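You operate a simulated robot arm through the tools that you are given. There is no shell and no other tool. Be economical: measure what you need, move in short steps, check, and stop when the job is done.

The job below is to be done with a simulated robot arm. You get a single attempt, and the scene is never put back.

TASK
Fetch the orange clip and stand it on the counter beside the microwave cabinet. Put the purple scoop on the table top away on the chair on the bin side seat. Take the orange hand brush and put it on the prep counter. Take the soup ladle on the prep counter and put it away on the top of the long wall shelf. Put the teal bowl on the prep counter away on the open pan cabinet shelf. Take the big tofu and leave it in the green bowl. Any order will do. Set down upright: orange clip.

It is judged by the outcome, as a careful person would: the job done as asked, and still so three seconds after it is handed in. It fails if anything else is knocked over, pushed out of place, dropped, spilled or broken.

THE ROBOT
A 6-joint arm with a four-finger gripper on a trunk, on a base that drives. Base frame: it is fixed to the floor where the robot stands at the start and does not move with it; the origin is under the middle of the robot, x ahead of it, y to its left, z up; the surface under the hand at the start is at about z = 750. Lengths are in mm, angles in degrees, forces in N, time in s.
Its first joint turns from -166.0 to 166.0 degrees. Places, roughly: big tofu (5x5x4 cm) [-2900, -100, 1000]; chair on the bin side seat [1000, 800, 500]; counter beside the microwave cabinet [-4100, 300, 900]; green bowl (17x17x8 cm) [-2200, 2100, 900]; open pan cabinet shelf [-3200, 0, 600]; orange clip (4x6x9 cm) [800, 0, 800]; orange hand brush (13x5x7 cm) [500, -300, 800]; prep counter [-2200, -500, 900]; purple scoop (14x6x4 cm) [600, 0, 800]; soup ladle (29x9x12 cm) [-2500, -300, 900]; teal bowl [-2750, -500, 1000]; top of the long wall shelf (25x155 cm) [-3660, -240, 1420]. Payload 3.43 kg.
The tool frame sits at the grasp point between the pads (the TCP): z along the fingers, y along the line on which they close. The tips reach 30 mm beyond it. The gripper opens to 120 mm. The gripper's body begins 85 mm behind the TCP.
Orientation is that of the tool frame in the base frame, as a unit quaternion [x, y, z, w]. With the fingers straight down and closing along the base's y, the tool's x points along the base's -x, its y along +y and its z along -z.

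THE INTERFACE
- The arm moves only by the tool apply_moves. Its argument "motion" is a list of rows, each a list of 6 numbers: the shift along the tool's x, y, z in units of 500 mm (1.0 is 500 mm), then the turn, a rotation vector about the tool's x, y, z in units of 180 degrees (1.0 is 180 degrees). In form: [[tx, ty, tz, rx, ry, rz], ...]. A call has 1 to 12 rows; each row is the pose to reach, as a shift and turn from the pose commanded when the call began, along the tool's axes at that moment. "claw" is the finger opening in mm, from 0 to 120, set as the call begins (left out, the last holds). A call with a number of a shift or a turn outside -1 to 1 is refused whole. A row lasts 0.2 s, in which the tool goes at most 50 mm and 8.6 degrees; a call with a longer step from one row to the next is refused whole, and so is a gripper value outside its range. A pose out of reach is approached as far as the arm can. The call stops where the force on the tool passes 40 N (or 10 N more than at its start, if that is more) or the arm is blocked; 0.2 s more then pass. Each finger halts on what it meets, pressing with about 43 N; the grip force reading is that of the motor and also rises with nothing between the fingers. The clock runs only during rows and for 0.2 s after the last one: add rows that repeat a pose to give the fingers time. The reply holds the time, the measured pose of the TCP, the force on the tool along the base axes, the opening and the grip force, in the units named above and with some noise, with the torque about the TCP (base axes, N m) and any sound that the robot's microphone picked up, and new pictures: "show" is both (left out), scene, wrist or none.
- Cameras (640 x 400 px; columns grow to the right, rows downward): "scene" is now at [-203.5, 161.5, 1238.2]; the picture's right is [-0.25, -0.97, 0.00], its down [-0.30, 0.08, -0.95] and it looks along [0.92, -0.24, -0.31] (base axes); focal length 247 px, centre (320, 200). "wrist" rides on the gripper at [72, -17, -120] in the tool frame; the picture's right is [0.23, 0.97, 0.00], its down [-0.81, 0.19, -0.55] and it looks along [-0.54, 0.13, 0.83] (tool axes); focal length 275 px, centre (320, 200). There is no depth. A picture from a camera that has moved, and an enlarged one, comes with that camera's place and axes in the base frame and with its lens.
- steer(legs): drives the robot by 1 to 6 legs, each [ahead, turn to the left] in mm and degrees, along the robot's own axes; the way and the turn of a leg run together, so that a leg with both is an arc; at most 1500 mm and 180 degrees a leg. The arm and the cameras ride along, it lands a little off, and it stops where it bumps. It gives what a move gives, and a new picture of the scene camera.
- turn_head(pan, tilt): turns the head with the scene camera to pan (to the left, within 143 degrees either way) and tilt (down, from -29 to 69), counted from straight ahead of the robot. It gives what a move gives, and a new picture of the scene camera.
- inspect(camera, box): a new picture of the part [left, top, right, bottom] of that camera's present view, enlarged. The clock stands still meanwhile.
- close_job(): hands the job in; it is judged then, once.

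Work in short steps. Places have to be worked out from the pictures, the camera data and where the tool is seen: move nearer, look again, correct. Check each grasp and each placing, and mend what went wrong. You have 186 turns and 260 pictures in all, those below and enlarged ones among them. Open the gripper and draw the arm clear of the work before you hand the job in, unless the task says otherwise; then end with one line.

The tools are called after ">>>" as name(argument=value, ...) on one line, values as JSON. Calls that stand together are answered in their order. apply_moves: Moves the arm, as the interface text tells. Its arguments: {"type":"object","properties":{"motion":{"type":"array","items":{"type":"array","items":{"type":"number"}}},"claw":{"type":"number"},"show":{"type":"string","enum":["both","scene","wrist","none"]}},"required":["motion"]} The other tools are called the same way: steer (legs) drives the base; turn_head (pan, tilt) turns the head that bears the scene camera; inspect (camera, box) takes an enlarged picture of a part of a camera's view; close_job () hands the job in.

At the start:

```text
t: 0.0
tool_pos: [727.6, -54.6, 997.1]
ee_rot: [0.0, 1.0, 0.0, -0.002]
wrist_force: [0.0, -0.5, 0.2]
torque: [-0.02, 0.03, 0.03]
width: 119.9
gripper_force: 0.1
robot x, y, heading: [-0.5, -3.2, -0.2]
head pan, tilt: [-14.6, 17.5]
```

scene: 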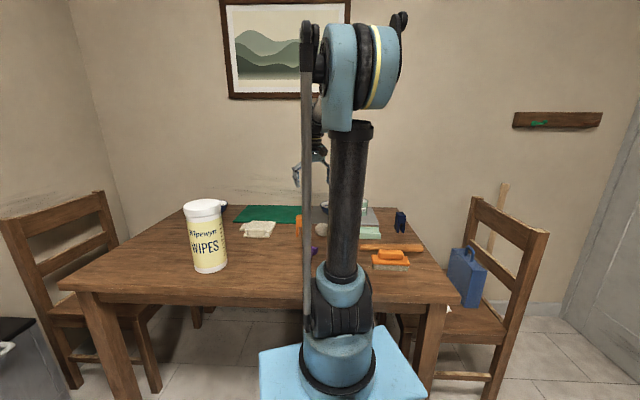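
wrist: 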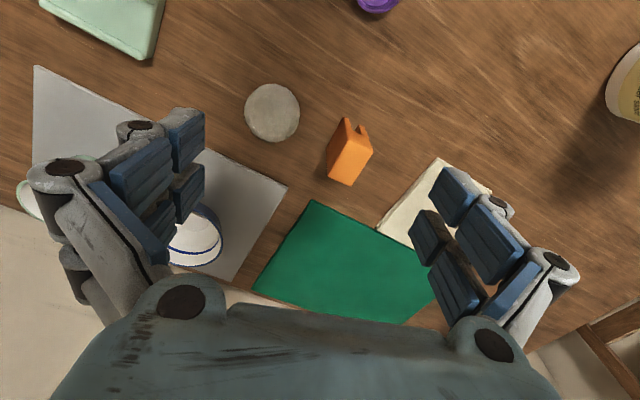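

I'll draw the hand back over the table to see the scoop and brush with the wrist camera.

>>> apply_moves(motion=[[0.09, 0, 0, 0, 0, 0], [0.18, 0, 0, 0, 0, 0], [0.27, 0, 0, 0, 0, 0], [0.36, 0, 0, 0, 0, 0], [0.45, 0, 0, 0, 0, 0]], show="both")

>>> turn_head(pan=40, tilt=30)

```text
t: 1.2
tool_pos: [491.7, -55.6, 1003.5]
ee_rot: [0.001, 1.0, 0.0, 0.005]
wrist_force: [0.7, -0.6, -0.3]
torque: [0.03, 0.06, 0.0]
width: 119.9
gripper_force: 0.2
robot x, y, heading: [-0.7, -5.0, 0.2]
head pan, tilt: [-14.6, 17.5]
camera scene: at [-203.3, 161.5, 1238.2], right [-0.25, -0.97, 0.0], down [-0.3, 0.08, -0.95], along [0.92, -0.24, -0.31], focal length 247 px, centre (320, 200)
camera wrist: at [418.1, -70.4, 1122.7], right [-0.23, 0.97, 0.0], down [0.8, 0.19, 0.56], along [0.55, 0.13, -0.83], focal length 275 px, centre (320, 200)
```

scene: 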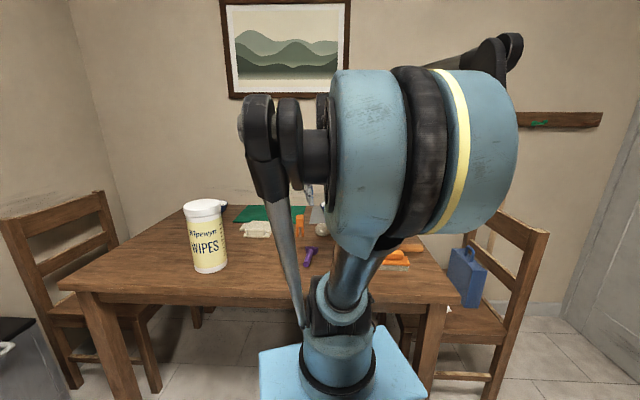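
wrist: 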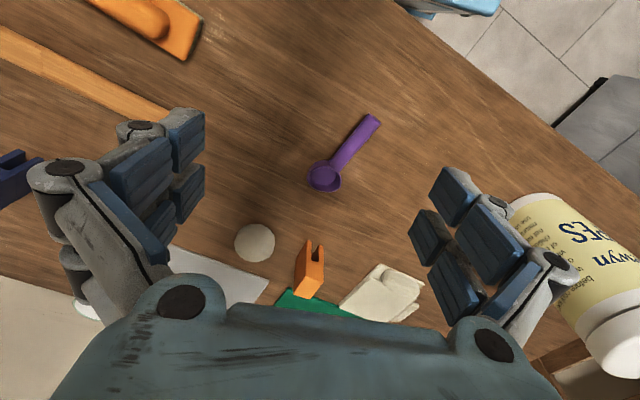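

```text
t: 2.4
tool_pos: [490.6, -54.5, 1003.0]
ee_rot: [0.0, 1.0, 0.0, 0.006]
wrist_force: [-0.2, 0.3, 0.3]
torque: [0.02, 0.0, -0.02]
width: 120.1
gripper_force: 0.1
robot x, y, heading: [-0.0, -3.5, 0.0]
head pan, tilt: [40.0, 30.0]
camera scene: at [-224.9, 243.2, 1218.3], right [0.64, -0.77, -0.01], down [-0.39, -0.32, -0.86], along [0.66, 0.56, -0.51], focal length 247 px, centre (320, 200)
```

scene: 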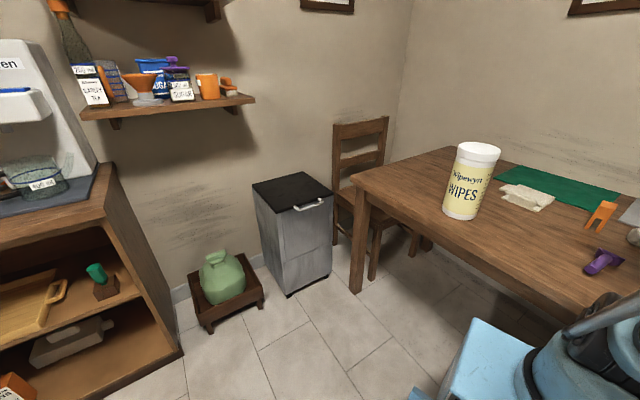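

The scoop's cup is near (612,-17) and its handle end near (513,23). I hover above the handle with the fingers turned across it and look.

>>> apply_moves(motion=[[-0.04, 0.04, 0.06, 0, 0, 0.04], [-0.08, 0.08, 0.12, 0, 0, 0.08], [-0.12, 0.12, 0.18, 0, 0, 0.131], [-0.12, 0.124, 0.24, 0, 0, 0.131]], claw=70, show="wrist")

```text
refused: row 3 steps farther than a row can; nothing moved
```

Row 3 turned a touch too far; I spread the turn.

>>> apply_moves(motion=[[-0.04, 0.04, 0.06, 0, 0, 0.044], [-0.08, 0.08, 0.12, 0, 0, 0.088], [-0.12, 0.12, 0.18, 0, 0, 0.131], [-0.12, 0.124, 0.24, 0, 0, 0.131]], claw=70, show="wrist")

```text
t: 3.4
tool_pos: [550.7, 6.9, 882.4]
ee_rot: [0.204, 0.979, 0.0, 0.005]
wrist_force: [-1.0, -0.7, -0.1]
torque: [0.05, -0.01, 0.01]
width: 69.9
gripper_force: 0.1
robot x, y, heading: [-3.4, -4.4, -0.0]
head pan, tilt: [40.0, 30.0]
camera wrist: at [478.1, 21.9, 1001.9], right [0.18, 0.98, 0.0], down [0.81, -0.15, 0.56], along [0.55, -0.1, -0.83], focal length 275 px, centre (320, 200)
```

wrist: 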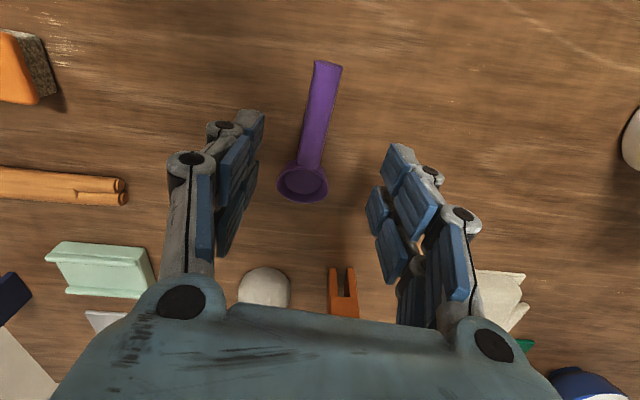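

The handle lies midway under the fingers. I descend, then close.

>>> apply_moves(motion=[[0, -0.008, 0.08, 0, 0, 0], [0, -0.01, 0.16, 0, 0, 0], [0, -0.01, 0.198, 0, 0, 0], [0, -0.01, 0.198, 0, 0, 0]], show="wrist")

```text
t: 4.4
tool_pos: [552.3, 2.6, 783.2]
ee_rot: [0.204, 0.979, 0.0, 0.006]
wrist_force: [0.7, 0.0, 0.0]
torque: [0.01, -0.01, -0.03]
width: 69.7
gripper_force: 0.1
robot x, y, heading: [-0.6, -8.5, -0.2]
head pan, tilt: [40.0, 30.0]
camera wrist: at [477.9, 17.0, 902.7], right [0.18, 0.98, 0.0], down [0.81, -0.15, 0.56], along [0.55, -0.1, -0.83], focal length 275 px, centre (320, 200)
```

wrist: 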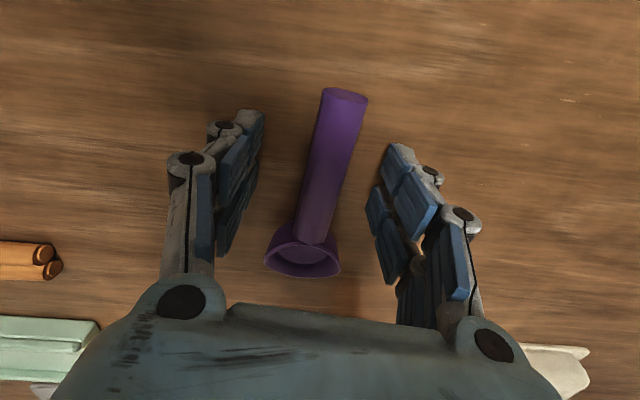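

The handle is between the pads; I close and lift.

>>> apply_moves(motion=[[0, 0, 0, 0, 0, 0], [0, 0, 0, 0, 0, 0], [0, 0, 0, 0, 0, 0], [0, 0, -0.06, 0, 0, 0], [0, 0, -0.15, 0, 0, 0], [0, 0, -0.24, 0, 0, 0], [0, 0, -0.33, 0, 0, 0]], claw=0, show="wrist")

>>> turn_head(pan=35, tilt=15)

```text
t: 6.0
tool_pos: [549.1, 2.2, 948.8]
ee_rot: [0.203, 0.979, 0.001, 0.006]
wrist_force: [0.3, -1.0, -0.8]
torque: [0.01, 0.04, -0.04]
width: 20.3
gripper_force: 43.5
robot x, y, heading: [0.1, -3.4, 0.1]
head pan, tilt: [40.0, 30.0]
camera wrist: at [475.1, 16.5, 1068.9], right [0.18, 0.98, 0.0], down [0.81, -0.15, 0.56], along [0.55, -0.1, -0.83], focal length 275 px, centre (320, 200)
```

wrist: 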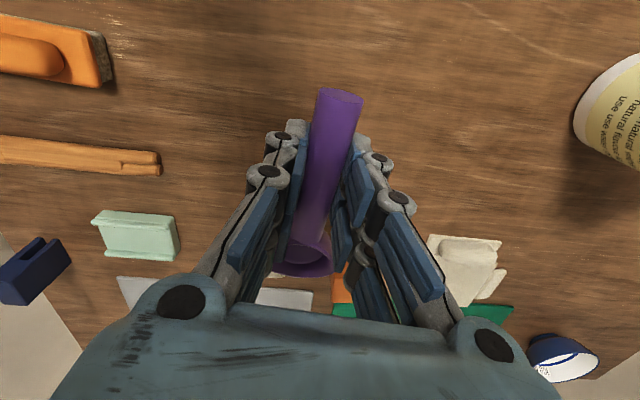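

```text
t: 6.8
tool_pos: [549.0, 3.4, 949.0]
ee_rot: [0.204, 0.979, 0.001, 0.005]
wrist_force: [0.6, -0.1, -1.4]
torque: [0.02, 0.04, -0.01]
width: 20.2
gripper_force: 43.0
robot x, y, heading: [-3.0, -3.6, 0.3]
head pan, tilt: [35.0, 15.0]
camera scene: at [-217.4, 238.6, 1242.3], right [0.57, -0.82, -0.01], down [-0.23, -0.15, -0.96], along [0.79, 0.55, -0.27], focal length 247 px, centre (320, 200)
```

scene: 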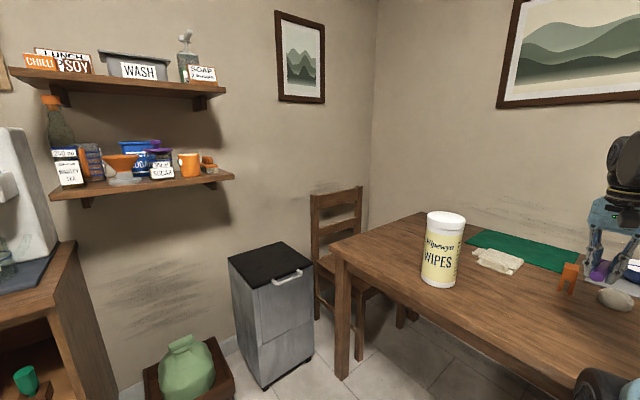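

The scoop is held. I look down at my own base to learn its footprint before driving.

>>> turn_head(pan=-20, tilt=60)

>>> turn_head(pan=50, tilt=55)

```text
t: 8.1
tool_pos: [547.9, 1.9, 947.6]
ee_rot: [0.204, 0.979, 0.002, 0.006]
wrist_force: [0.3, 0.5, -0.2]
torque: [0.03, 0.06, -0.02]
width: 20.5
gripper_force: 42.8
robot x, y, heading: [-1.4, -2.9, 0.1]
head pan, tilt: [-20.0, 60.0]
camera scene: at [-232.1, 162.3, 1176.3], right [-0.34, -0.94, 0.0], down [-0.82, 0.3, -0.49], along [0.46, -0.17, -0.87], focal length 247 px, centre (320, 200)
```

scene: 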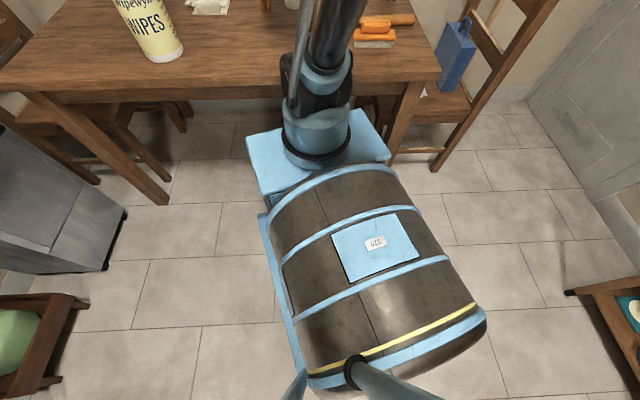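

```text
t: 9.5
tool_pos: [548.0, 2.6, 948.6]
ee_rot: [0.205, 0.979, 0.002, 0.005]
wrist_force: [-0.4, -0.1, -1.1]
torque: [-0.01, 0.0, -0.02]
width: 20.2
gripper_force: 43.5
robot x, y, heading: [-5.1, -5.4, -0.2]
head pan, tilt: [50.0, 55.0]
camera scene: at [-248.3, 240.3, 1182.6], right [0.77, -0.64, -0.01], down [-0.53, -0.63, -0.57], along [0.36, 0.44, -0.82], focal length 247 px, centre (320, 200)
```

scene: 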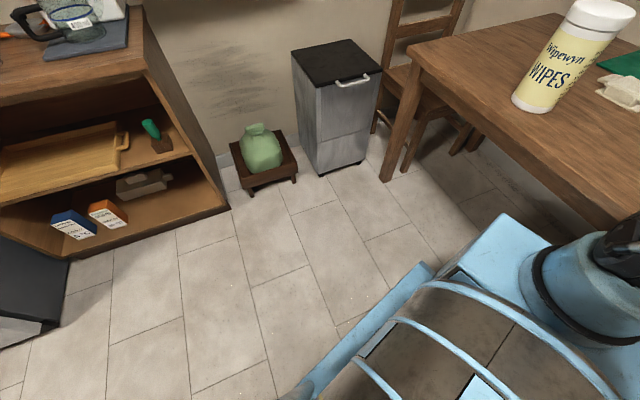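

The body runs from about x −330 to +370 with the arm column at about x +215. I back off the table, then drive to a spot facing the gap between bin and table corner.

>>> steer(legs=[[-260, 0], [0, 53], [486, 0], [0, -26]])

>>> turn_head(pan=10, tilt=25)

```text
t: 18.0
tool_pos: [521.9, 637.7, 948.6]
ee_rot: [-0.029, 1.0, 0.002, 0.005]
wrist_force: [-1.1, -0.9, 0.0]
torque: [-0.03, 0.04, 0.0]
width: 20.0
gripper_force: 43.3
robot x, y, heading: [34.7, 388.1, 26.8]
head pan, tilt: [50.0, 55.0]
camera scene: at [-298.2, 493.4, 1182.6], right [0.97, -0.23, -0.01], down [-0.19, -0.8, -0.57], along [0.12, 0.55, -0.82], focal length 247 px, centre (320, 200)
```

scene: 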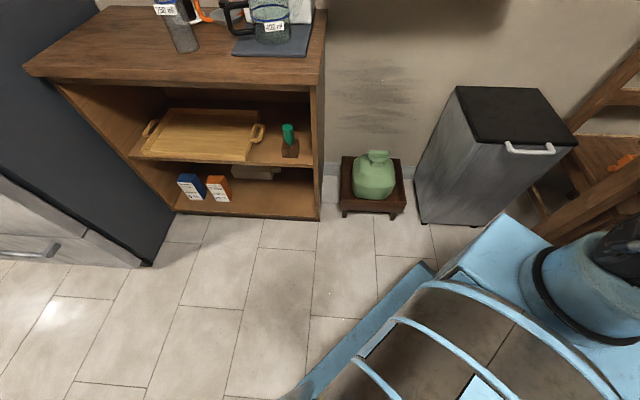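

```text
t: 19.0
tool_pos: [513.5, 633.7, 955.2]
ee_rot: [-0.03, 0.999, 0.004, 0.01]
wrist_force: [-0.3, 0.1, -1.4]
torque: [-0.02, 0.04, 0.02]
width: 20.2
gripper_force: 43.3
robot x, y, heading: [34.4, 389.9, 26.9]
head pan, tilt: [10.0, 25.0]
camera scene: at [-240.4, 478.8, 1225.9], right [0.6, -0.8, 0.0], down [-0.35, -0.26, -0.9], along [0.72, 0.54, -0.43], focal length 247 px, centre (320, 200)
```

scene: 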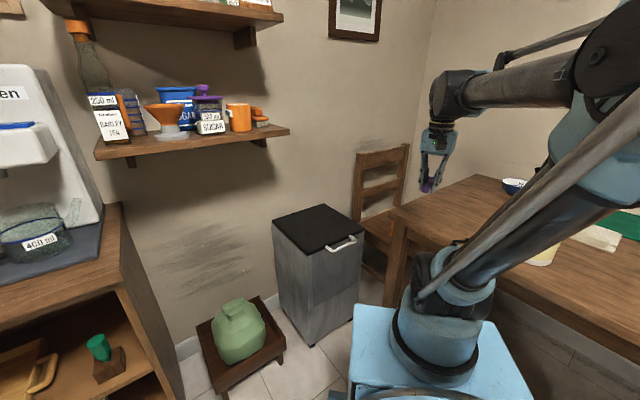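

There is something orange lying on the seat. I reach the hand out over the table corner, high up, to look at the seat with the wrist camera.

>>> apply_moves(motion=[[-0.09, 0.03, 0, 0, 0, 0], [-0.18, 0.06, 0, 0, 0, 0], [-0.27, 0.09, 0, 0, 0, 0], [-0.36, 0.12, 0, 0, 0, 0], [-0.45, 0.15, 0, 0, 0, 0]], show="both")

```text
t: 20.2
tool_pos: [730.8, 721.4, 962.2]
ee_rot: [-0.03, 0.999, 0.004, 0.011]
wrist_force: [-0.4, -0.4, 0.4]
torque: [0.04, -0.01, -0.02]
width: 20.4
gripper_force: 42.9
robot x, y, heading: [35.0, 387.8, 26.8]
head pan, tilt: [10.0, 25.0]
camera scene: at [-240.7, 478.5, 1225.9], right [0.6, -0.8, 0.0], down [-0.35, -0.26, -0.9], along [0.72, 0.54, -0.43], focal length 247 px, centre (320, 200)
camera wrist: at [658.0, 699.8, 1079.9], right [-0.29, 0.96, 0.0], down [0.79, 0.23, 0.57], along [0.55, 0.17, -0.82], focal length 275 px, centre (320, 200)
```

scene: 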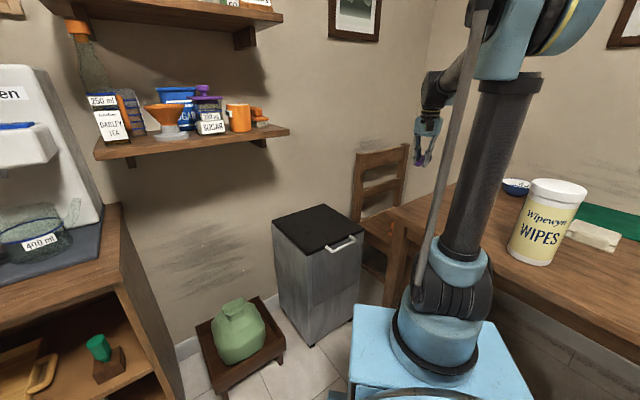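
wrist: 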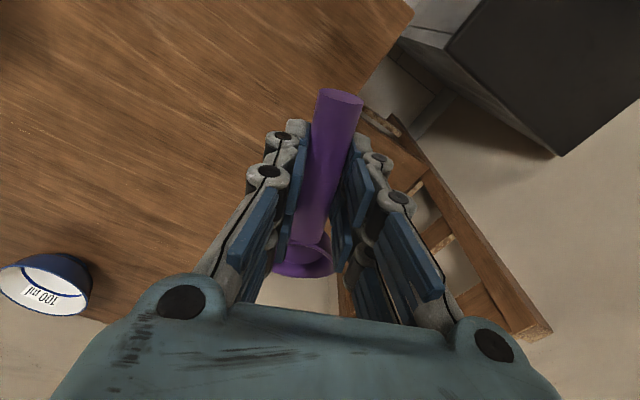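

The chair's near-left post stands at about (915,1105). I move the hand farther over the seat, staying high.

>>> apply_moves(motion=[[-0.08, 0.05, 0, 0, 0, 0], [-0.16, 0.1, 0, 0, 0, 0], [-0.24, 0.15, 0, 0, 0, 0], [-0.32, 0.19, 0, 0, 0, 0], [-0.4, 0.2, 0, 0, 0, 0]], show="both")

```text
t: 21.4
tool_pos: [924.9, 832.8, 967.1]
ee_rot: [-0.029, 0.999, 0.005, 0.011]
wrist_force: [-1.0, -1.7, 0.2]
torque: [0.02, -0.01, 0.01]
width: 20.0
gripper_force: 42.9
robot x, y, heading: [32.8, 383.5, 27.0]
head pan, tilt: [10.0, 25.0]
camera scene: at [-240.6, 478.6, 1226.0], right [0.6, -0.8, 0.0], down [-0.35, -0.26, -0.9], along [0.72, 0.54, -0.43], focal length 247 px, centre (320, 200)
camera wrist: at [852.6, 811.1, 1084.7], right [-0.29, 0.96, 0.0], down [0.79, 0.23, 0.57], along [0.55, 0.17, -0.82], focal length 275 px, centre (320, 200)
```

scene: 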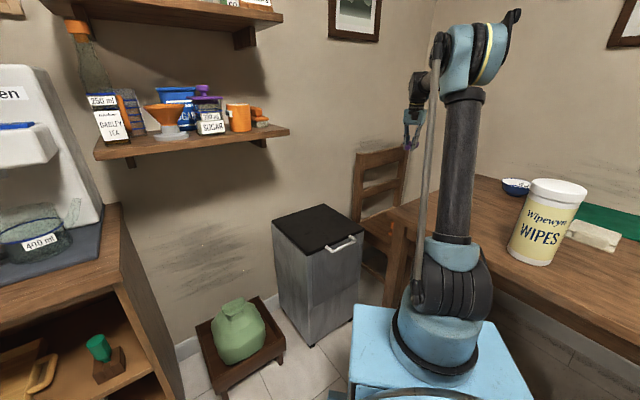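
wrist: 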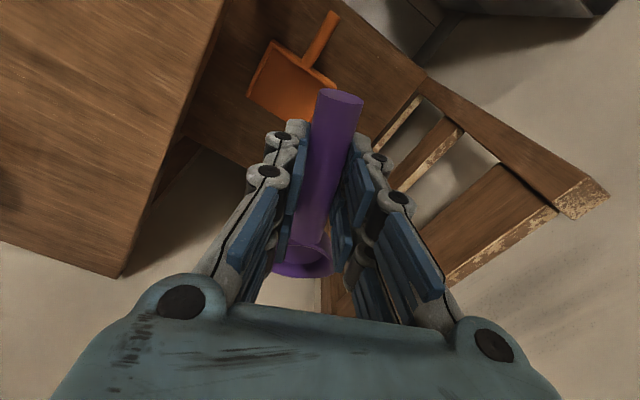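

A dustpan already lies on the seat; the free strip is between it and the chair back, around (975,958). I turn the scoop parallel to the back, move over that spot, and lower partway.

>>> apply_moves(motion=[[-0.03, 0.07, 0, 0, 0, 0.04], [-0.06, 0.14, 0, 0, 0, 0.08], [-0.09, 0.2, 0, 0, 0, 0.118], [-0.11, 0.242, 0.03, 0, 0, 0.118], [-0.11, 0.242, 0.12, 0, 0, 0.118], [-0.11, 0.242, 0.21, 0, 0, 0.118], [-0.11, 0.242, 0.3, 0, 0, 0.118]], show="both")

```text
t: 23.0
tool_pos: [976.1, 959.0, 818.0]
ee_rot: [0.157, 0.988, 0.007, 0.01]
wrist_force: [-1.2, -0.6, -0.1]
torque: [0.02, 0.03, 0.0]
width: 20.1
gripper_force: 42.6
robot x, y, heading: [31.8, 385.5, 27.0]
head pan, tilt: [10.0, 25.0]
camera scene: at [-240.3, 478.8, 1226.0], right [0.6, -0.8, 0.0], down [-0.35, -0.26, -0.9], along [0.72, 0.54, -0.43], focal length 247 px, centre (320, 200)
camera wrist: at [900.4, 963.7, 938.0], right [0.08, 1.0, 0.01], down [0.82, -0.07, 0.57], along [0.57, -0.04, -0.82], focal length 275 px, centre (320, 200)
```

scene: 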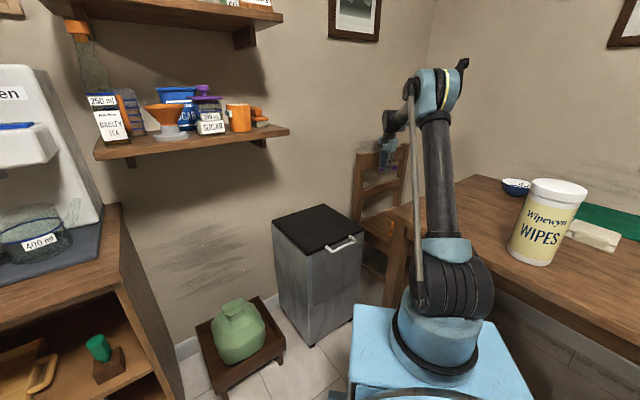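
wrist: 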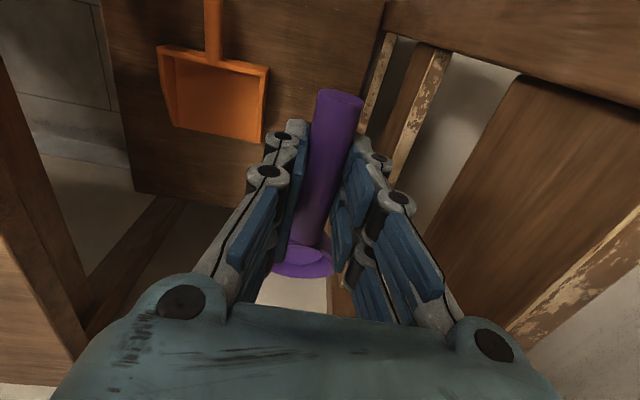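

The strip is 883–1048 in y at x 976 and the tool is centred at 959. I descend most of the way.

>>> apply_moves(motion=[[0, 0, 0.095, 0, 0, 0], [0, 0, 0.19, 0, 0, 0], [0, 0, 0.285, 0, 0, 0], [0, 0, 0.38, 0, 0, 0], [0, 0, 0.47, 0, 0, 0], [0, 0, 0.5, 0, 0, 0]], show="both")

```text
t: 24.4
tool_pos: [982.3, 960.8, 568.9]
ee_rot: [0.155, 0.988, 0.006, 0.009]
wrist_force: [-0.1, 0.8, -1.7]
torque: [0.03, 0.07, 0.03]
width: 20.2
gripper_force: 42.9
robot x, y, heading: [30.3, 389.9, 27.0]
head pan, tilt: [10.0, 25.0]
camera scene: at [-240.1, 478.8, 1226.0], right [0.6, -0.8, 0.0], down [-0.35, -0.26, -0.9], along [0.72, 0.54, -0.43], focal length 247 px, centre (320, 200)
camera wrist: at [906.2, 966.3, 687.0], right [0.08, 1.0, 0.01], down [0.82, -0.07, 0.57], along [0.57, -0.04, -0.82], focal length 275 px, centre (320, 200)
```

scene: 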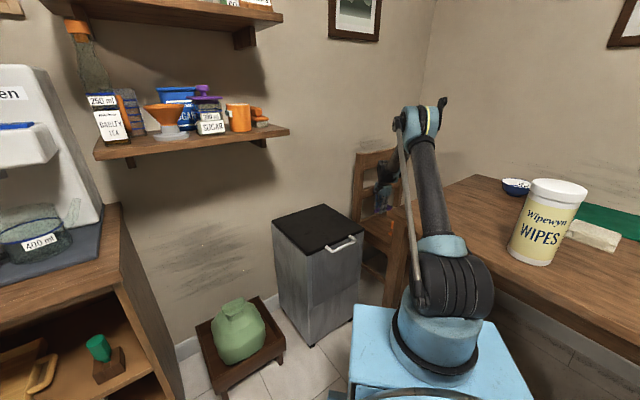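
wrist: 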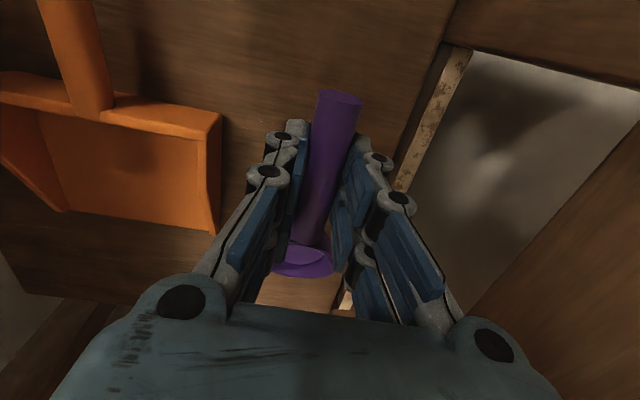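

Clear on both sides. I feel down in small steps until contact.

>>> apply_moves(motion=[[0, 0, 0.03, 0, 0, 0], [0, 0, 0.06, 0, 0, 0], [0, 0, 0.09, 0, 0, 0], [0, 0, 0.105, 0, 0, 0], [0, 0, 0.12, 0, 0, 0], [0, 0, 0.135, 0, 0, 0], [0, 0, 0.15, 0, 0, 0]], show="wrist")

```text
t: 26.0
tool_pos: [982.9, 962.4, 492.9]
ee_rot: [0.156, 0.988, 0.007, 0.009]
wrist_force: [-0.9, -0.5, -0.2]
torque: [0.01, 0.0, 0.0]
width: 20.2
gripper_force: 43.2
robot x, y, heading: [32.8, 389.4, 27.0]
head pan, tilt: [10.0, 25.0]
camera wrist: at [907.5, 967.3, 612.0], right [0.08, 1.0, 0.01], down [0.82, -0.07, 0.57], along [0.57, -0.04, -0.82], focal length 275 px, centre (320, 200)
```

wrist: 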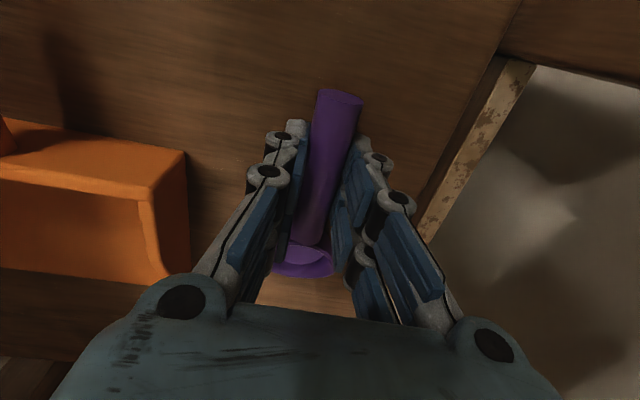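

Triangulating the slat foot gives the seat at about z 453, so contact should come near TCP 486. I continue in fine steps.

>>> apply_moves(motion=[[0, 0, 0.006, 0, 0, 0], [0, 0, 0.012, 0, 0, 0], [0, 0, 0.018, 0, 0, 0], [0, 0, 0.024, 0, 0, 0], [0, 0, 0.03, 0, 0, 0], [0, 0, 0.036, 0, 0, 0], [0, 0, 0.042, 0, 0, 0], [0, 0, 0.048, 0, 0, 0]], show="wrist")

```text
t: 26.8
tool_pos: [977.3, 958.6, 500.0]
ee_rot: [0.154, 0.988, 0.011, 0.014]
wrist_force: [2.0, 0.4, -3.5]
torque: [-0.07, 0.12, -0.01]
width: 20.4
gripper_force: 42.9
robot x, y, heading: [33.2, 386.4, 26.7]
head pan, tilt: [10.0, 25.0]
stopped in row 3: the force on the tool passed its limit at 47 N (the readings are from after the stop); the commanded pose is now the measured one
camera wrist: at [901.1, 964.3, 618.6], right [0.08, 1.0, 0.02], down [0.81, -0.07, 0.58], along [0.58, -0.03, -0.82], focal length 275 px, centre (320, 200)
```

wrist: 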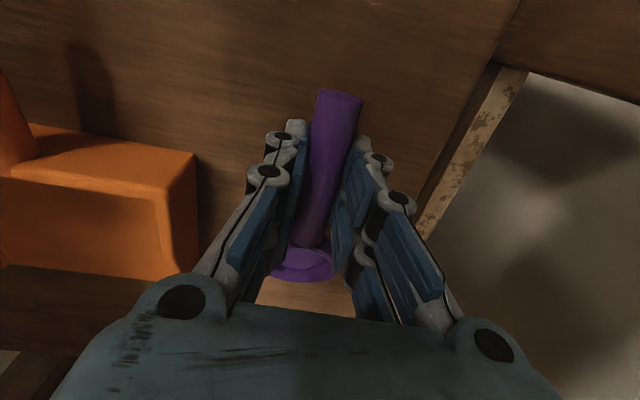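

Contact at about TCP 488; it rebounded to 500. I lower 10 mm and open gently.

>>> apply_moves(motion=[[0, 0, 0.01, 0, 0, 0], [0, 0, 0.018, 0, 0, 0], [0, 0, 0.02, 0, 0, 0]], show="none")

>>> apply_moves(motion=[[0, 0, 0, 0, 0, 0], [0, 0, 0, 0, 0, 0]], claw=50, show="wrist")

```text
t: 27.6
tool_pos: [978.4, 958.7, 491.2]
ee_rot: [0.155, 0.988, 0.01, 0.014]
wrist_force: [-1.0, 0.0, -0.5]
torque: [0.04, 0.04, -0.02]
width: 20.3
gripper_force: 43.1
robot x, y, heading: [34.9, 387.8, 26.9]
head pan, tilt: [10.0, 25.0]
```

```text
t: 28.2
tool_pos: [977.9, 959.9, 491.5]
ee_rot: [0.155, 0.988, 0.009, 0.014]
wrist_force: [0.0, -0.1, -0.2]
torque: [0.02, -0.04, 0.01]
width: 50.0
gripper_force: 0.1
robot x, y, heading: [34.2, 389.9, 26.8]
head pan, tilt: [10.0, 25.0]
camera wrist: at [901.3, 964.0, 609.3], right [0.08, 1.0, 0.02], down [0.81, -0.07, 0.58], along [0.58, -0.03, -0.82], focal length 275 px, centre (320, 200)
```

wrist: 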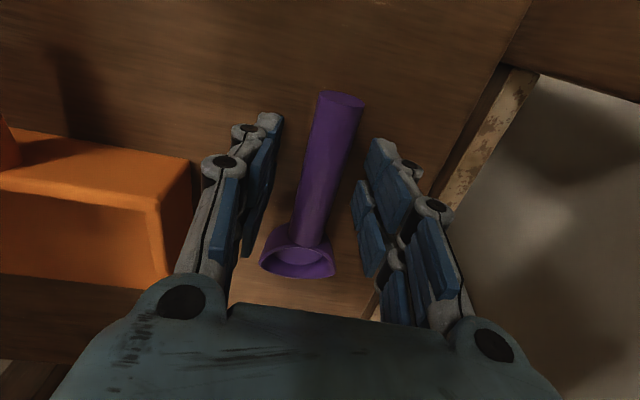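

Released on the seat. I lift straight up.

>>> apply_moves(motion=[[0, 0, -0.06, 0, 0, 0], [0, 0, -0.15, 0, 0, 0], [0, 0, -0.24, 0, 0, 0], [0, 0, -0.33, 0, 0, 0], [0, 0, -0.42, 0, 0, 0], [0, 0, -0.51, 0, 0, 0], [0, 0, -0.6, 0, 0, 0], [0, 0, -0.69, 0, 0, 0], [0, 0, -0.78, 0, 0, 0], [0, 0, -0.87, 0, 0, 0], [0, 0, -0.95, 0, 0, 0]], show="wrist")

```text
t: 30.6
tool_pos: [963.2, 951.7, 966.7]
ee_rot: [0.155, 0.988, 0.011, 0.014]
wrist_force: [0.5, 0.3, -1.1]
torque: [-0.02, 0.01, 0.01]
width: 50.2
gripper_force: 0.1
robot x, y, heading: [31.4, 388.5, 27.0]
head pan, tilt: [10.0, 25.0]
camera wrist: at [886.7, 957.3, 1085.2], right [0.08, 1.0, 0.02], down [0.81, -0.07, 0.58], along [0.58, -0.03, -0.82], focal length 275 px, centre (320, 200)
```

wrist: 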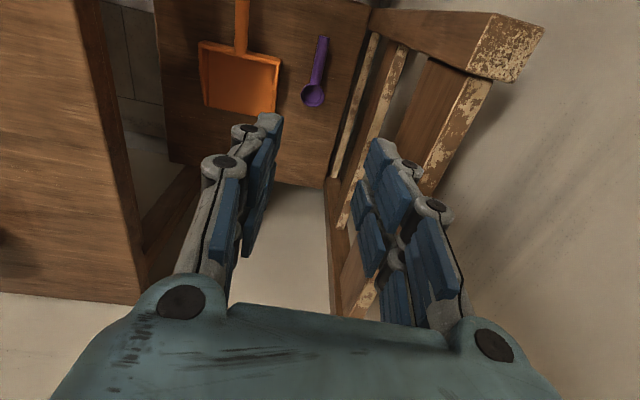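

The scoop rests well. Next the clip: I swing the raised hand across the far side of the table, clear of the wipes tub.

>>> apply_moves(motion=[[-0.016, -0.09, -0.02, 0, 0, 0], [-0.031, -0.18, -0.04, 0, 0, 0], [-0.047, -0.27, -0.06, 0, 0, 0], [-0.063, -0.36, -0.08, 0, 0, 0], [-0.079, -0.45, -0.1, 0, 0, 0], [-0.094, -0.54, -0.1, 0, 0, 0], [-0.11, -0.63, -0.1, 0, 0, 0], [-0.126, -0.72, -0.1, 0, 0, 0], [-0.141, -0.81, -0.1, 0, 0, 0], [-0.157, -0.899, -0.1, 0, 0, 0]], show="wrist")

>>> turn_head(pan=-45, tilt=25)

```text
t: 32.8
tool_pos: [899.3, 498.8, 1006.4]
ee_rot: [0.154, 0.988, 0.011, 0.014]
wrist_force: [-0.2, 0.8, -0.6]
torque: [-0.04, 0.04, 0.02]
width: 49.9
gripper_force: 0.1
robot x, y, heading: [32.8, 387.7, 26.8]
head pan, tilt: [10.0, 25.0]
camera wrist: at [821.1, 503.5, 1124.7], right [0.08, 1.0, 0.02], down [0.81, -0.07, 0.58], along [0.58, -0.03, -0.82], focal length 275 px, centre (320, 200)
```

wrist: 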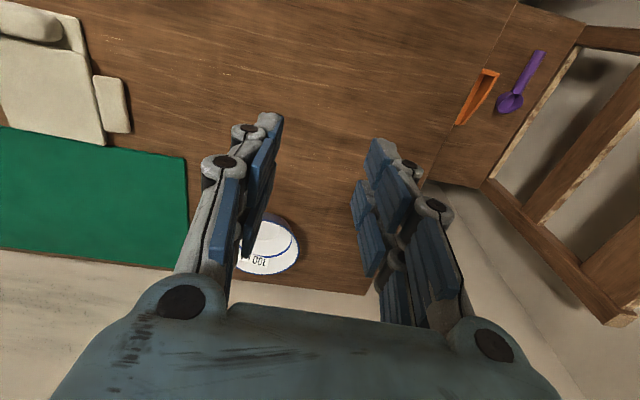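

```text
t: 34.0
tool_pos: [897.4, 499.6, 1006.8]
ee_rot: [0.155, 0.988, 0.01, 0.014]
wrist_force: [-0.8, -0.6, -0.1]
torque: [-0.04, 0.0, -0.01]
width: 49.9
gripper_force: 0.0
robot x, y, heading: [30.9, 387.7, 27.0]
head pan, tilt: [-45.0, 25.0]
camera scene: at [-226.3, 394.8, 1226.4], right [-0.31, -0.95, 0.01], down [-0.41, 0.13, -0.9], along [0.86, -0.28, -0.43], focal length 247 px, centre (320, 200)
```

scene: 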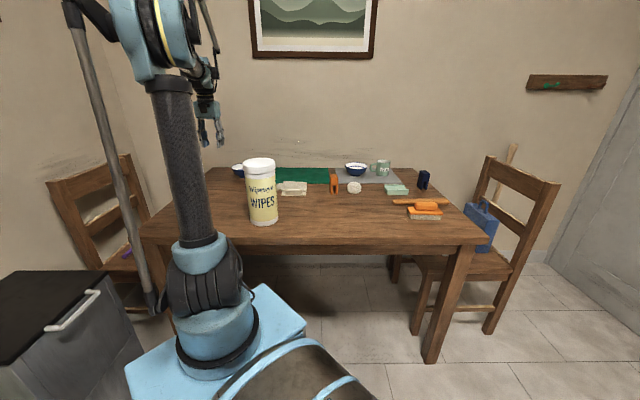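

Clear view of the table. I continue towards the clip at about (800,7), then look.

>>> apply_moves(motion=[[-0.005, -0.085, 0, 0, 0, 0], [-0.01, -0.17, 0, 0, 0, 0], [-0.015, -0.255, 0, 0, 0, 0], [-0.02, -0.34, 0, 0, 0, 0], [-0.025, -0.425, 0, 0, 0, 0], [-0.03, -0.51, 0, 0, 0, 0], [-0.035, -0.595, 0, 0, 0, 0], [-0.04, -0.68, 0, 0, 0, 0], [-0.045, -0.765, 0, 0, 0, 0], [-0.05, -0.85, 0, 0, 0, 0], [-0.052, -0.93, 0, 0, 0, 0]], claw=100, show="wrist")

```text
t: 36.4
tool_pos: [782.3, 49.0, 995.4]
ee_rot: [0.154, 0.988, 0.01, 0.014]
wrist_force: [0.3, -0.1, 0.2]
torque: [0.02, -0.02, -0.02]
width: 100.1
gripper_force: 0.0
robot x, y, heading: [33.3, 390.0, 27.0]
head pan, tilt: [-45.0, 25.0]
camera wrist: at [704.7, 53.7, 1113.2], right [0.08, 1.0, 0.02], down [0.81, -0.07, 0.58], along [0.58, -0.03, -0.82], focal length 275 px, centre (320, 200)
```

wrist: 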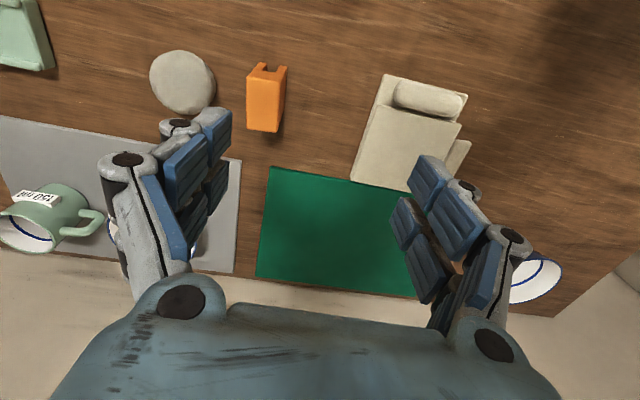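

I zoom in on the clip to see how it stands.

>>> inspect(camera="scene", box=[300, 150, 460, 250])

>>> inspect(camera="wrist", box=[200, 30, 360, 130])

```text
4.00 times, centred on (380, 200) of scene
camera zoom: at [-226.2, 394.8, 1226.4], right [-0.31, -0.95, 0.01], down [-0.41, 0.13, -0.9], along [0.86, -0.28, -0.43], focal length 988 px, centre (80, 200)
```

zoom: 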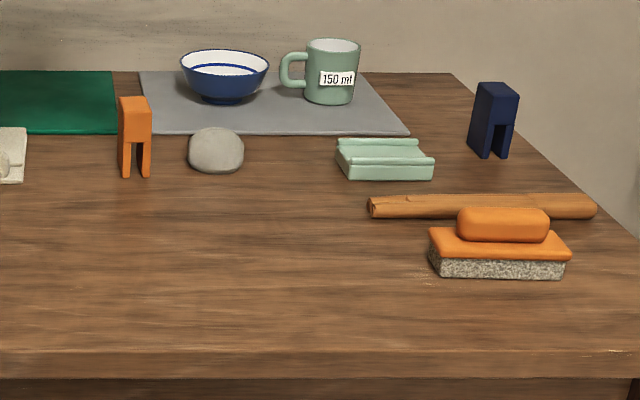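

```text
4.00 times, centred on (280, 80) of wrist
camera zoom: at [704.7, 53.7, 1113.2], right [0.08, 1.0, 0.02], down [0.81, -0.07, 0.58], along [0.58, -0.03, -0.82], focal length 1101 px, centre (480, 680)
```

zoom: 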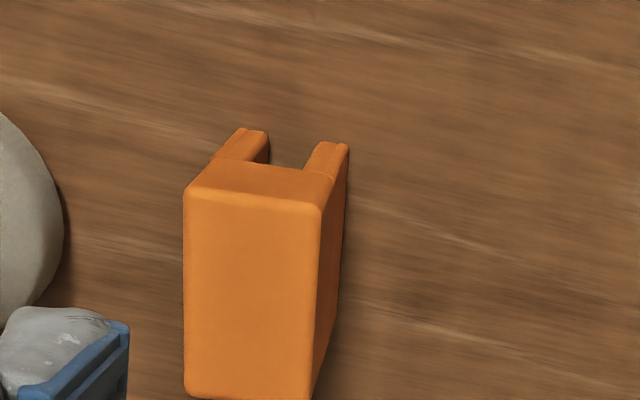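

The clip stands on its two legs with its top block at about (778,-4), long axis near −13°. I hover over it with the tool squared up and levelled.

>>> apply_moves(motion=[[-0.01, -0.05, 0, 0.0077, 0.0078, -0.027], [-0.019, -0.108, 0.05, 0.0077, 0.0078, -0.027], [-0.019, -0.108, 0.14, 0.0077, 0.0078, -0.027], [-0.019, -0.108, 0.2, 0.0077, 0.0078, -0.027]], claw=90, show="wrist")

```text
t: 37.4
tool_pos: [777.9, -3.0, 893.7]
ee_rot: [0.113, 0.994, 0.0, 0.002]
wrist_force: [-0.4, 0.6, -0.1]
torque: [0.01, 0.01, 0.01]
width: 90.0
gripper_force: 0.0
robot x, y, heading: [35.5, 383.0, 27.1]
head pan, tilt: [-45.0, 25.0]
camera wrist: at [704.7, -2.5, 1014.6], right [-0.01, 1.0, 0.0], down [0.83, 0.01, 0.55], along [0.55, 0.0, -0.83], focal length 275 px, centre (320, 200)
```

wrist: 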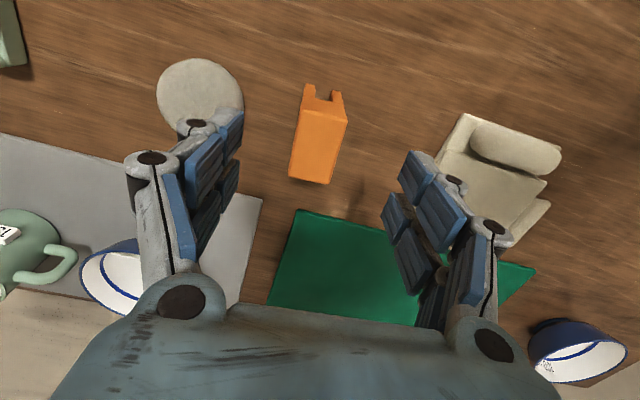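

Centred and aligned. I narrow the opening to keep off the stone beside it and descend.

>>> apply_moves(motion=[[0, 0, 0, 0, 0, 0], [0, 0, 0.07, 0, 0, 0], [0, 0, 0.14, 0, 0, 0], [0, 0, 0.16, 0, 0, 0]], claw=66, show="wrist")

```text
t: 38.4
tool_pos: [777.0, -2.1, 813.6]
ee_rot: [0.112, 0.994, 0.0, 0.001]
wrist_force: [-0.4, -0.9, -0.5]
torque: [0.01, 0.0, 0.03]
width: 65.8
gripper_force: 0.2
robot x, y, heading: [36.3, 385.5, 26.7]
head pan, tilt: [-45.0, 25.0]
camera wrist: at [704.3, -3.2, 934.9], right [-0.01, 1.0, 0.0], down [0.83, 0.01, 0.55], along [0.55, 0.0, -0.83], focal length 275 px, centre (320, 200)
```

wrist: 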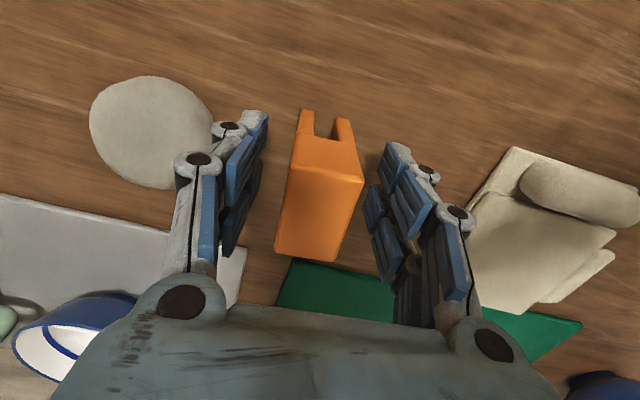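

The block is between the pads; I close and lift straight up.

>>> apply_moves(motion=[[0, 0, 0, 0, 0, 0], [0, 0, 0, 0, 0, 0], [0, 0, -0.04, 0, 0, 0], [0, 0, -0.12, 0, 0, 0], [0, 0, -0.21, 0, 0, 0], [0, 0, -0.3, 0, 0, 0], [0, 0, -0.39, 0, 0, 0], [0, 0, -0.48, 0, 0, 0]], claw=0, show="wrist")

```text
t: 40.2
tool_pos: [777.0, -4.2, 1055.5]
ee_rot: [0.113, 0.994, 0.0, 0.001]
wrist_force: [-0.7, -0.1, -1.4]
torque: [0.02, 0.02, 0.02]
width: 31.2
gripper_force: 43.2
robot x, y, heading: [31.9, 390.3, 26.9]
head pan, tilt: [-45.0, 25.0]
camera wrist: at [703.8, -3.3, 1175.5], right [-0.01, 1.0, 0.0], down [0.83, 0.01, 0.55], along [0.55, 0.0, -0.83], focal length 275 px, centre (320, 200)
```

wrist: 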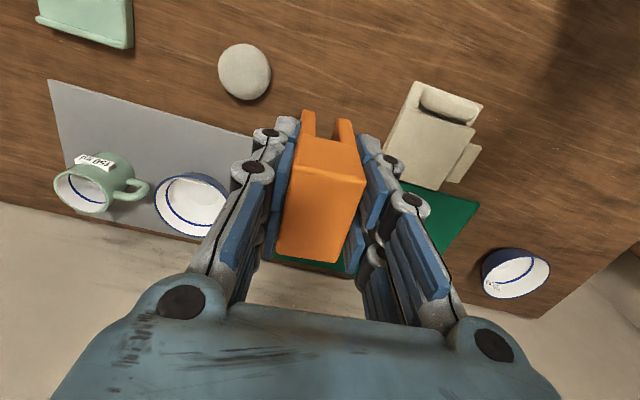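

Clip held. I back away from the table, then look over the room behind.

>>> steer(legs=[[-420, 0]])

>>> turn_head(pan=135, tilt=15)

>>> turn_head(pan=-140, tilt=15)

```text
t: 42.8
tool_pos: [400.0, -195.2, 1054.6]
ee_rot: [0.113, 0.994, 0.001, 0.0]
wrist_force: [-0.6, 0.3, 0.5]
torque: [-0.01, 0.0, 0.02]
width: 31.3
gripper_force: 43.2
robot x, y, heading: [-342.6, 195.5, 26.9]
head pan, tilt: [-45.0, 25.0]
camera scene: at [-603.0, 203.7, 1226.3], right [-0.31, -0.95, 0.01], down [-0.41, 0.13, -0.9], along [0.86, -0.28, -0.43], focal length 247 px, centre (320, 200)
```

scene: 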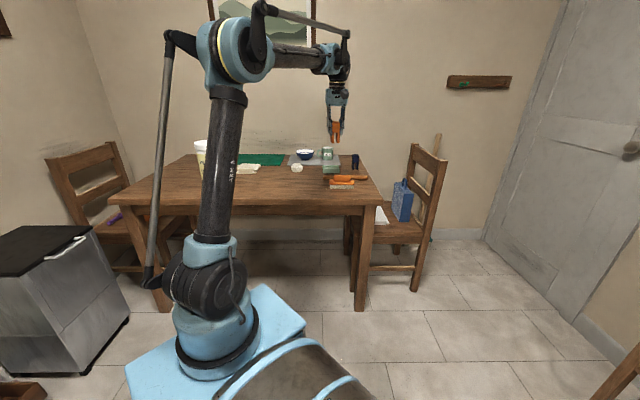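

```text
t: 45.5
tool_pos: [389.2, -200.6, 1061.1]
ee_rot: [0.112, 0.994, 0.003, 0.005]
wrist_force: [0.3, 0.6, 0.3]
torque: [-0.04, -0.01, -0.01]
width: 31.3
gripper_force: 43.0
robot x, y, heading: [-342.0, 198.5, 27.0]
head pan, tilt: [135.0, 15.0]
camera scene: at [-779.1, 261.4, 1244.3], right [0.31, 0.95, -0.01], down [0.23, -0.09, -0.97], along [-0.92, 0.3, -0.25], focal length 247 px, centre (320, 200)
```

scene: 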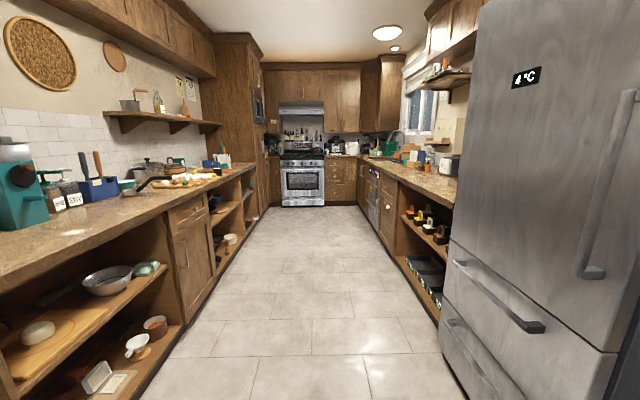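

```text
t: 49.3
tool_pos: [389.1, -200.2, 1061.2]
ee_rot: [0.113, 0.994, 0.002, 0.005]
wrist_force: [0.6, -0.8, -0.8]
torque: [0.03, 0.01, -0.05]
width: 31.0
gripper_force: 43.2
robot x, y, heading: [-344.1, 196.6, 26.7]
head pan, tilt: [-140.0, 15.0]
camera scene: at [-727.0, 146.5, 1244.4], right [-0.92, 0.39, 0.01], down [0.09, 0.23, -0.97], along [-0.38, -0.89, -0.25], focal length 247 px, centre (320, 200)
```

scene: 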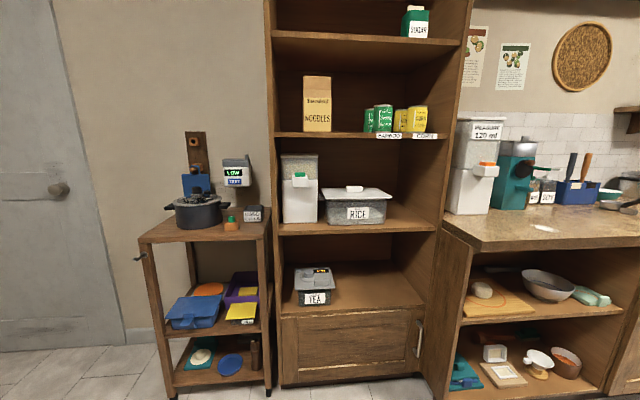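

The room is a galley rotated about −18° from my frame, with the prep counter on the far left side. I bring the arm round to the front of the robot before driving.

>>> apply_moves(motion=[[0.025, 0.086, 0, 0, 0, -0.039], [0.049, 0.172, 0, 0, 0, -0.077], [0.074, 0.258, 0, 0, 0, -0.116], [0.098, 0.344, 0, 0, 0, -0.154], [0.123, 0.43, 0, 0, 0, -0.193], [0.147, 0.516, 0, 0, 0, -0.231], [0.172, 0.602, 0, 0, 0, -0.27]], show="none")

>>> apply_moves(motion=[[-0.018, 0.087, 0, 0, 0, -0.014], [-0.036, 0.174, 0, 0, 0, -0.028], [-0.053, 0.261, 0, 0, 0, -0.042], [-0.071, 0.348, 0, 0, 0, -0.056], [-0.089, 0.436, 0, 0, 0, -0.07], [-0.107, 0.523, 0, 0, 0, -0.084], [-0.124, 0.61, 0, 0, 0, -0.098], [-0.142, 0.697, 0, 0, 0, -0.113], [-0.16, 0.784, 0, 0, 0, -0.113]], show="wrist")

```text
t: 50.9
tool_pos: [373.8, 111.8, 1061.1]
ee_rot: [-0.307, 0.952, 0.0, 0.006]
wrist_force: [1.1, 0.6, -0.1]
torque: [-0.03, 0.03, -0.01]
width: 31.3
gripper_force: 43.2
robot x, y, heading: [-343.1, 194.8, 26.9]
head pan, tilt: [-140.0, 15.0]
```

```text
t: 52.9
tool_pos: [210.2, 478.3, 1061.6]
ee_rot: [-0.469, 0.883, -0.001, 0.007]
wrist_force: [-0.2, -0.7, 0.0]
torque: [-0.01, -0.01, 0.01]
width: 31.1
gripper_force: 43.0
robot x, y, heading: [-342.2, 198.3, 26.9]
head pan, tilt: [-140.0, 15.0]
camera wrist: at [181.6, 409.6, 1180.6], right [-0.94, 0.35, -0.01], down [0.29, 0.78, 0.56], along [0.21, 0.52, -0.83], focal length 275 px, centre (320, 200)
```

wrist: 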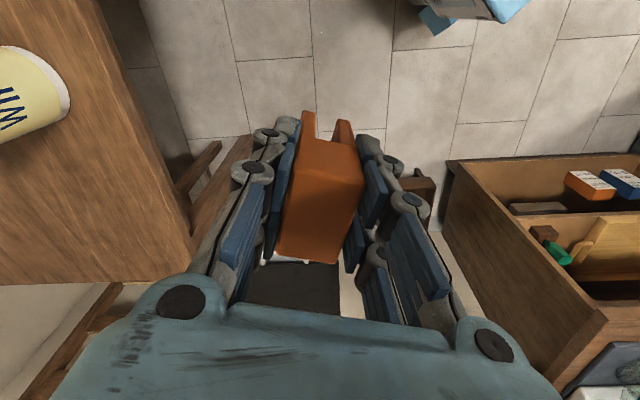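

I turn toward the galley and drive down it, keeping about y' −350 (room-aligned), stopping short of the microwave cabinet to look.

>>> steer(legs=[[0, 156.4], [1194, 0], [0, -21.2], [1400, 0]])

>>> turn_head(pan=35, tilt=15)

```text
t: 74.2
tool_pos: [-3425.9, 889.0, 1059.8]
ee_rot: [0.997, 0.072, -0.006, -0.004]
wrist_force: [0.8, 1.4, -1.1]
torque: [0.04, 0.01, 0.01]
width: 31.4
gripper_force: 42.9
robot x, y, heading: [-2848.2, 668.6, 159.4]
head pan, tilt: [-140.0, 15.0]
camera scene: at [-2550.9, 418.3, 1244.4], right [0.33, -0.94, 0.01], down [-0.23, -0.09, -0.97], along [0.92, 0.32, -0.25], focal length 247 px, centre (320, 200)
```

scene: 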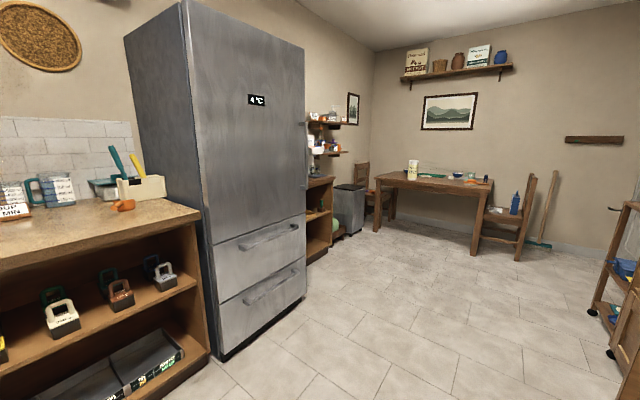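

```text
t: 76.8
tool_pos: [-3414.2, 884.2, 1067.8]
ee_rot: [0.997, 0.072, -0.011, -0.007]
wrist_force: [0.1, 0.2, -0.1]
torque: [0.05, -0.01, 0.0]
width: 31.2
gripper_force: 43.4
robot x, y, heading: [-2846.6, 672.8, 159.1]
head pan, tilt: [35.0, 15.0]
camera scene: at [-2729.7, 364.6, 1242.4], right [-0.25, 0.97, -0.01], down [0.26, 0.06, -0.96], along [-0.93, -0.24, -0.27], focal length 247 px, centre (320, 200)
```

scene: 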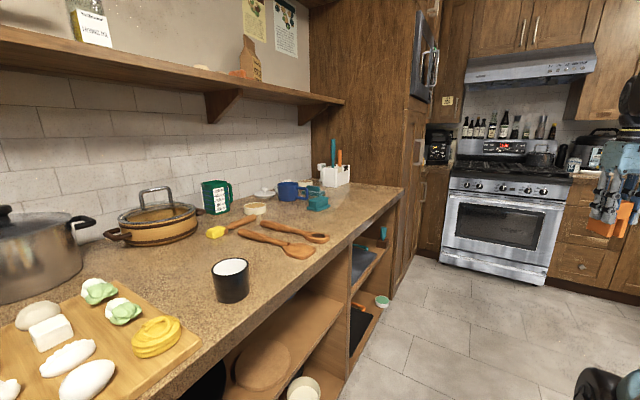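

The long counter runs up to the microwave tower. I zoom in on its far end to find a free spot for the clip.

>>> inspect(camera="scene", box=[250, 120, 410, 220])

```text
4.00 times, centred on (330, 170) of scene
camera zoom: at [-2729.7, 364.6, 1242.4], right [-0.25, 0.97, -0.01], down [0.26, 0.06, -0.96], along [-0.93, -0.24, -0.27], focal length 988 px, centre (280, 320)
```

zoom: 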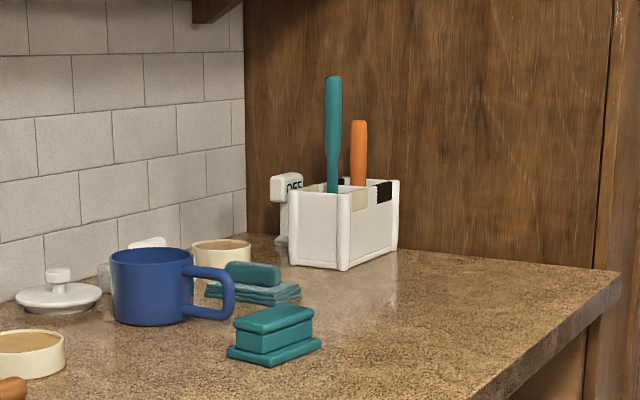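

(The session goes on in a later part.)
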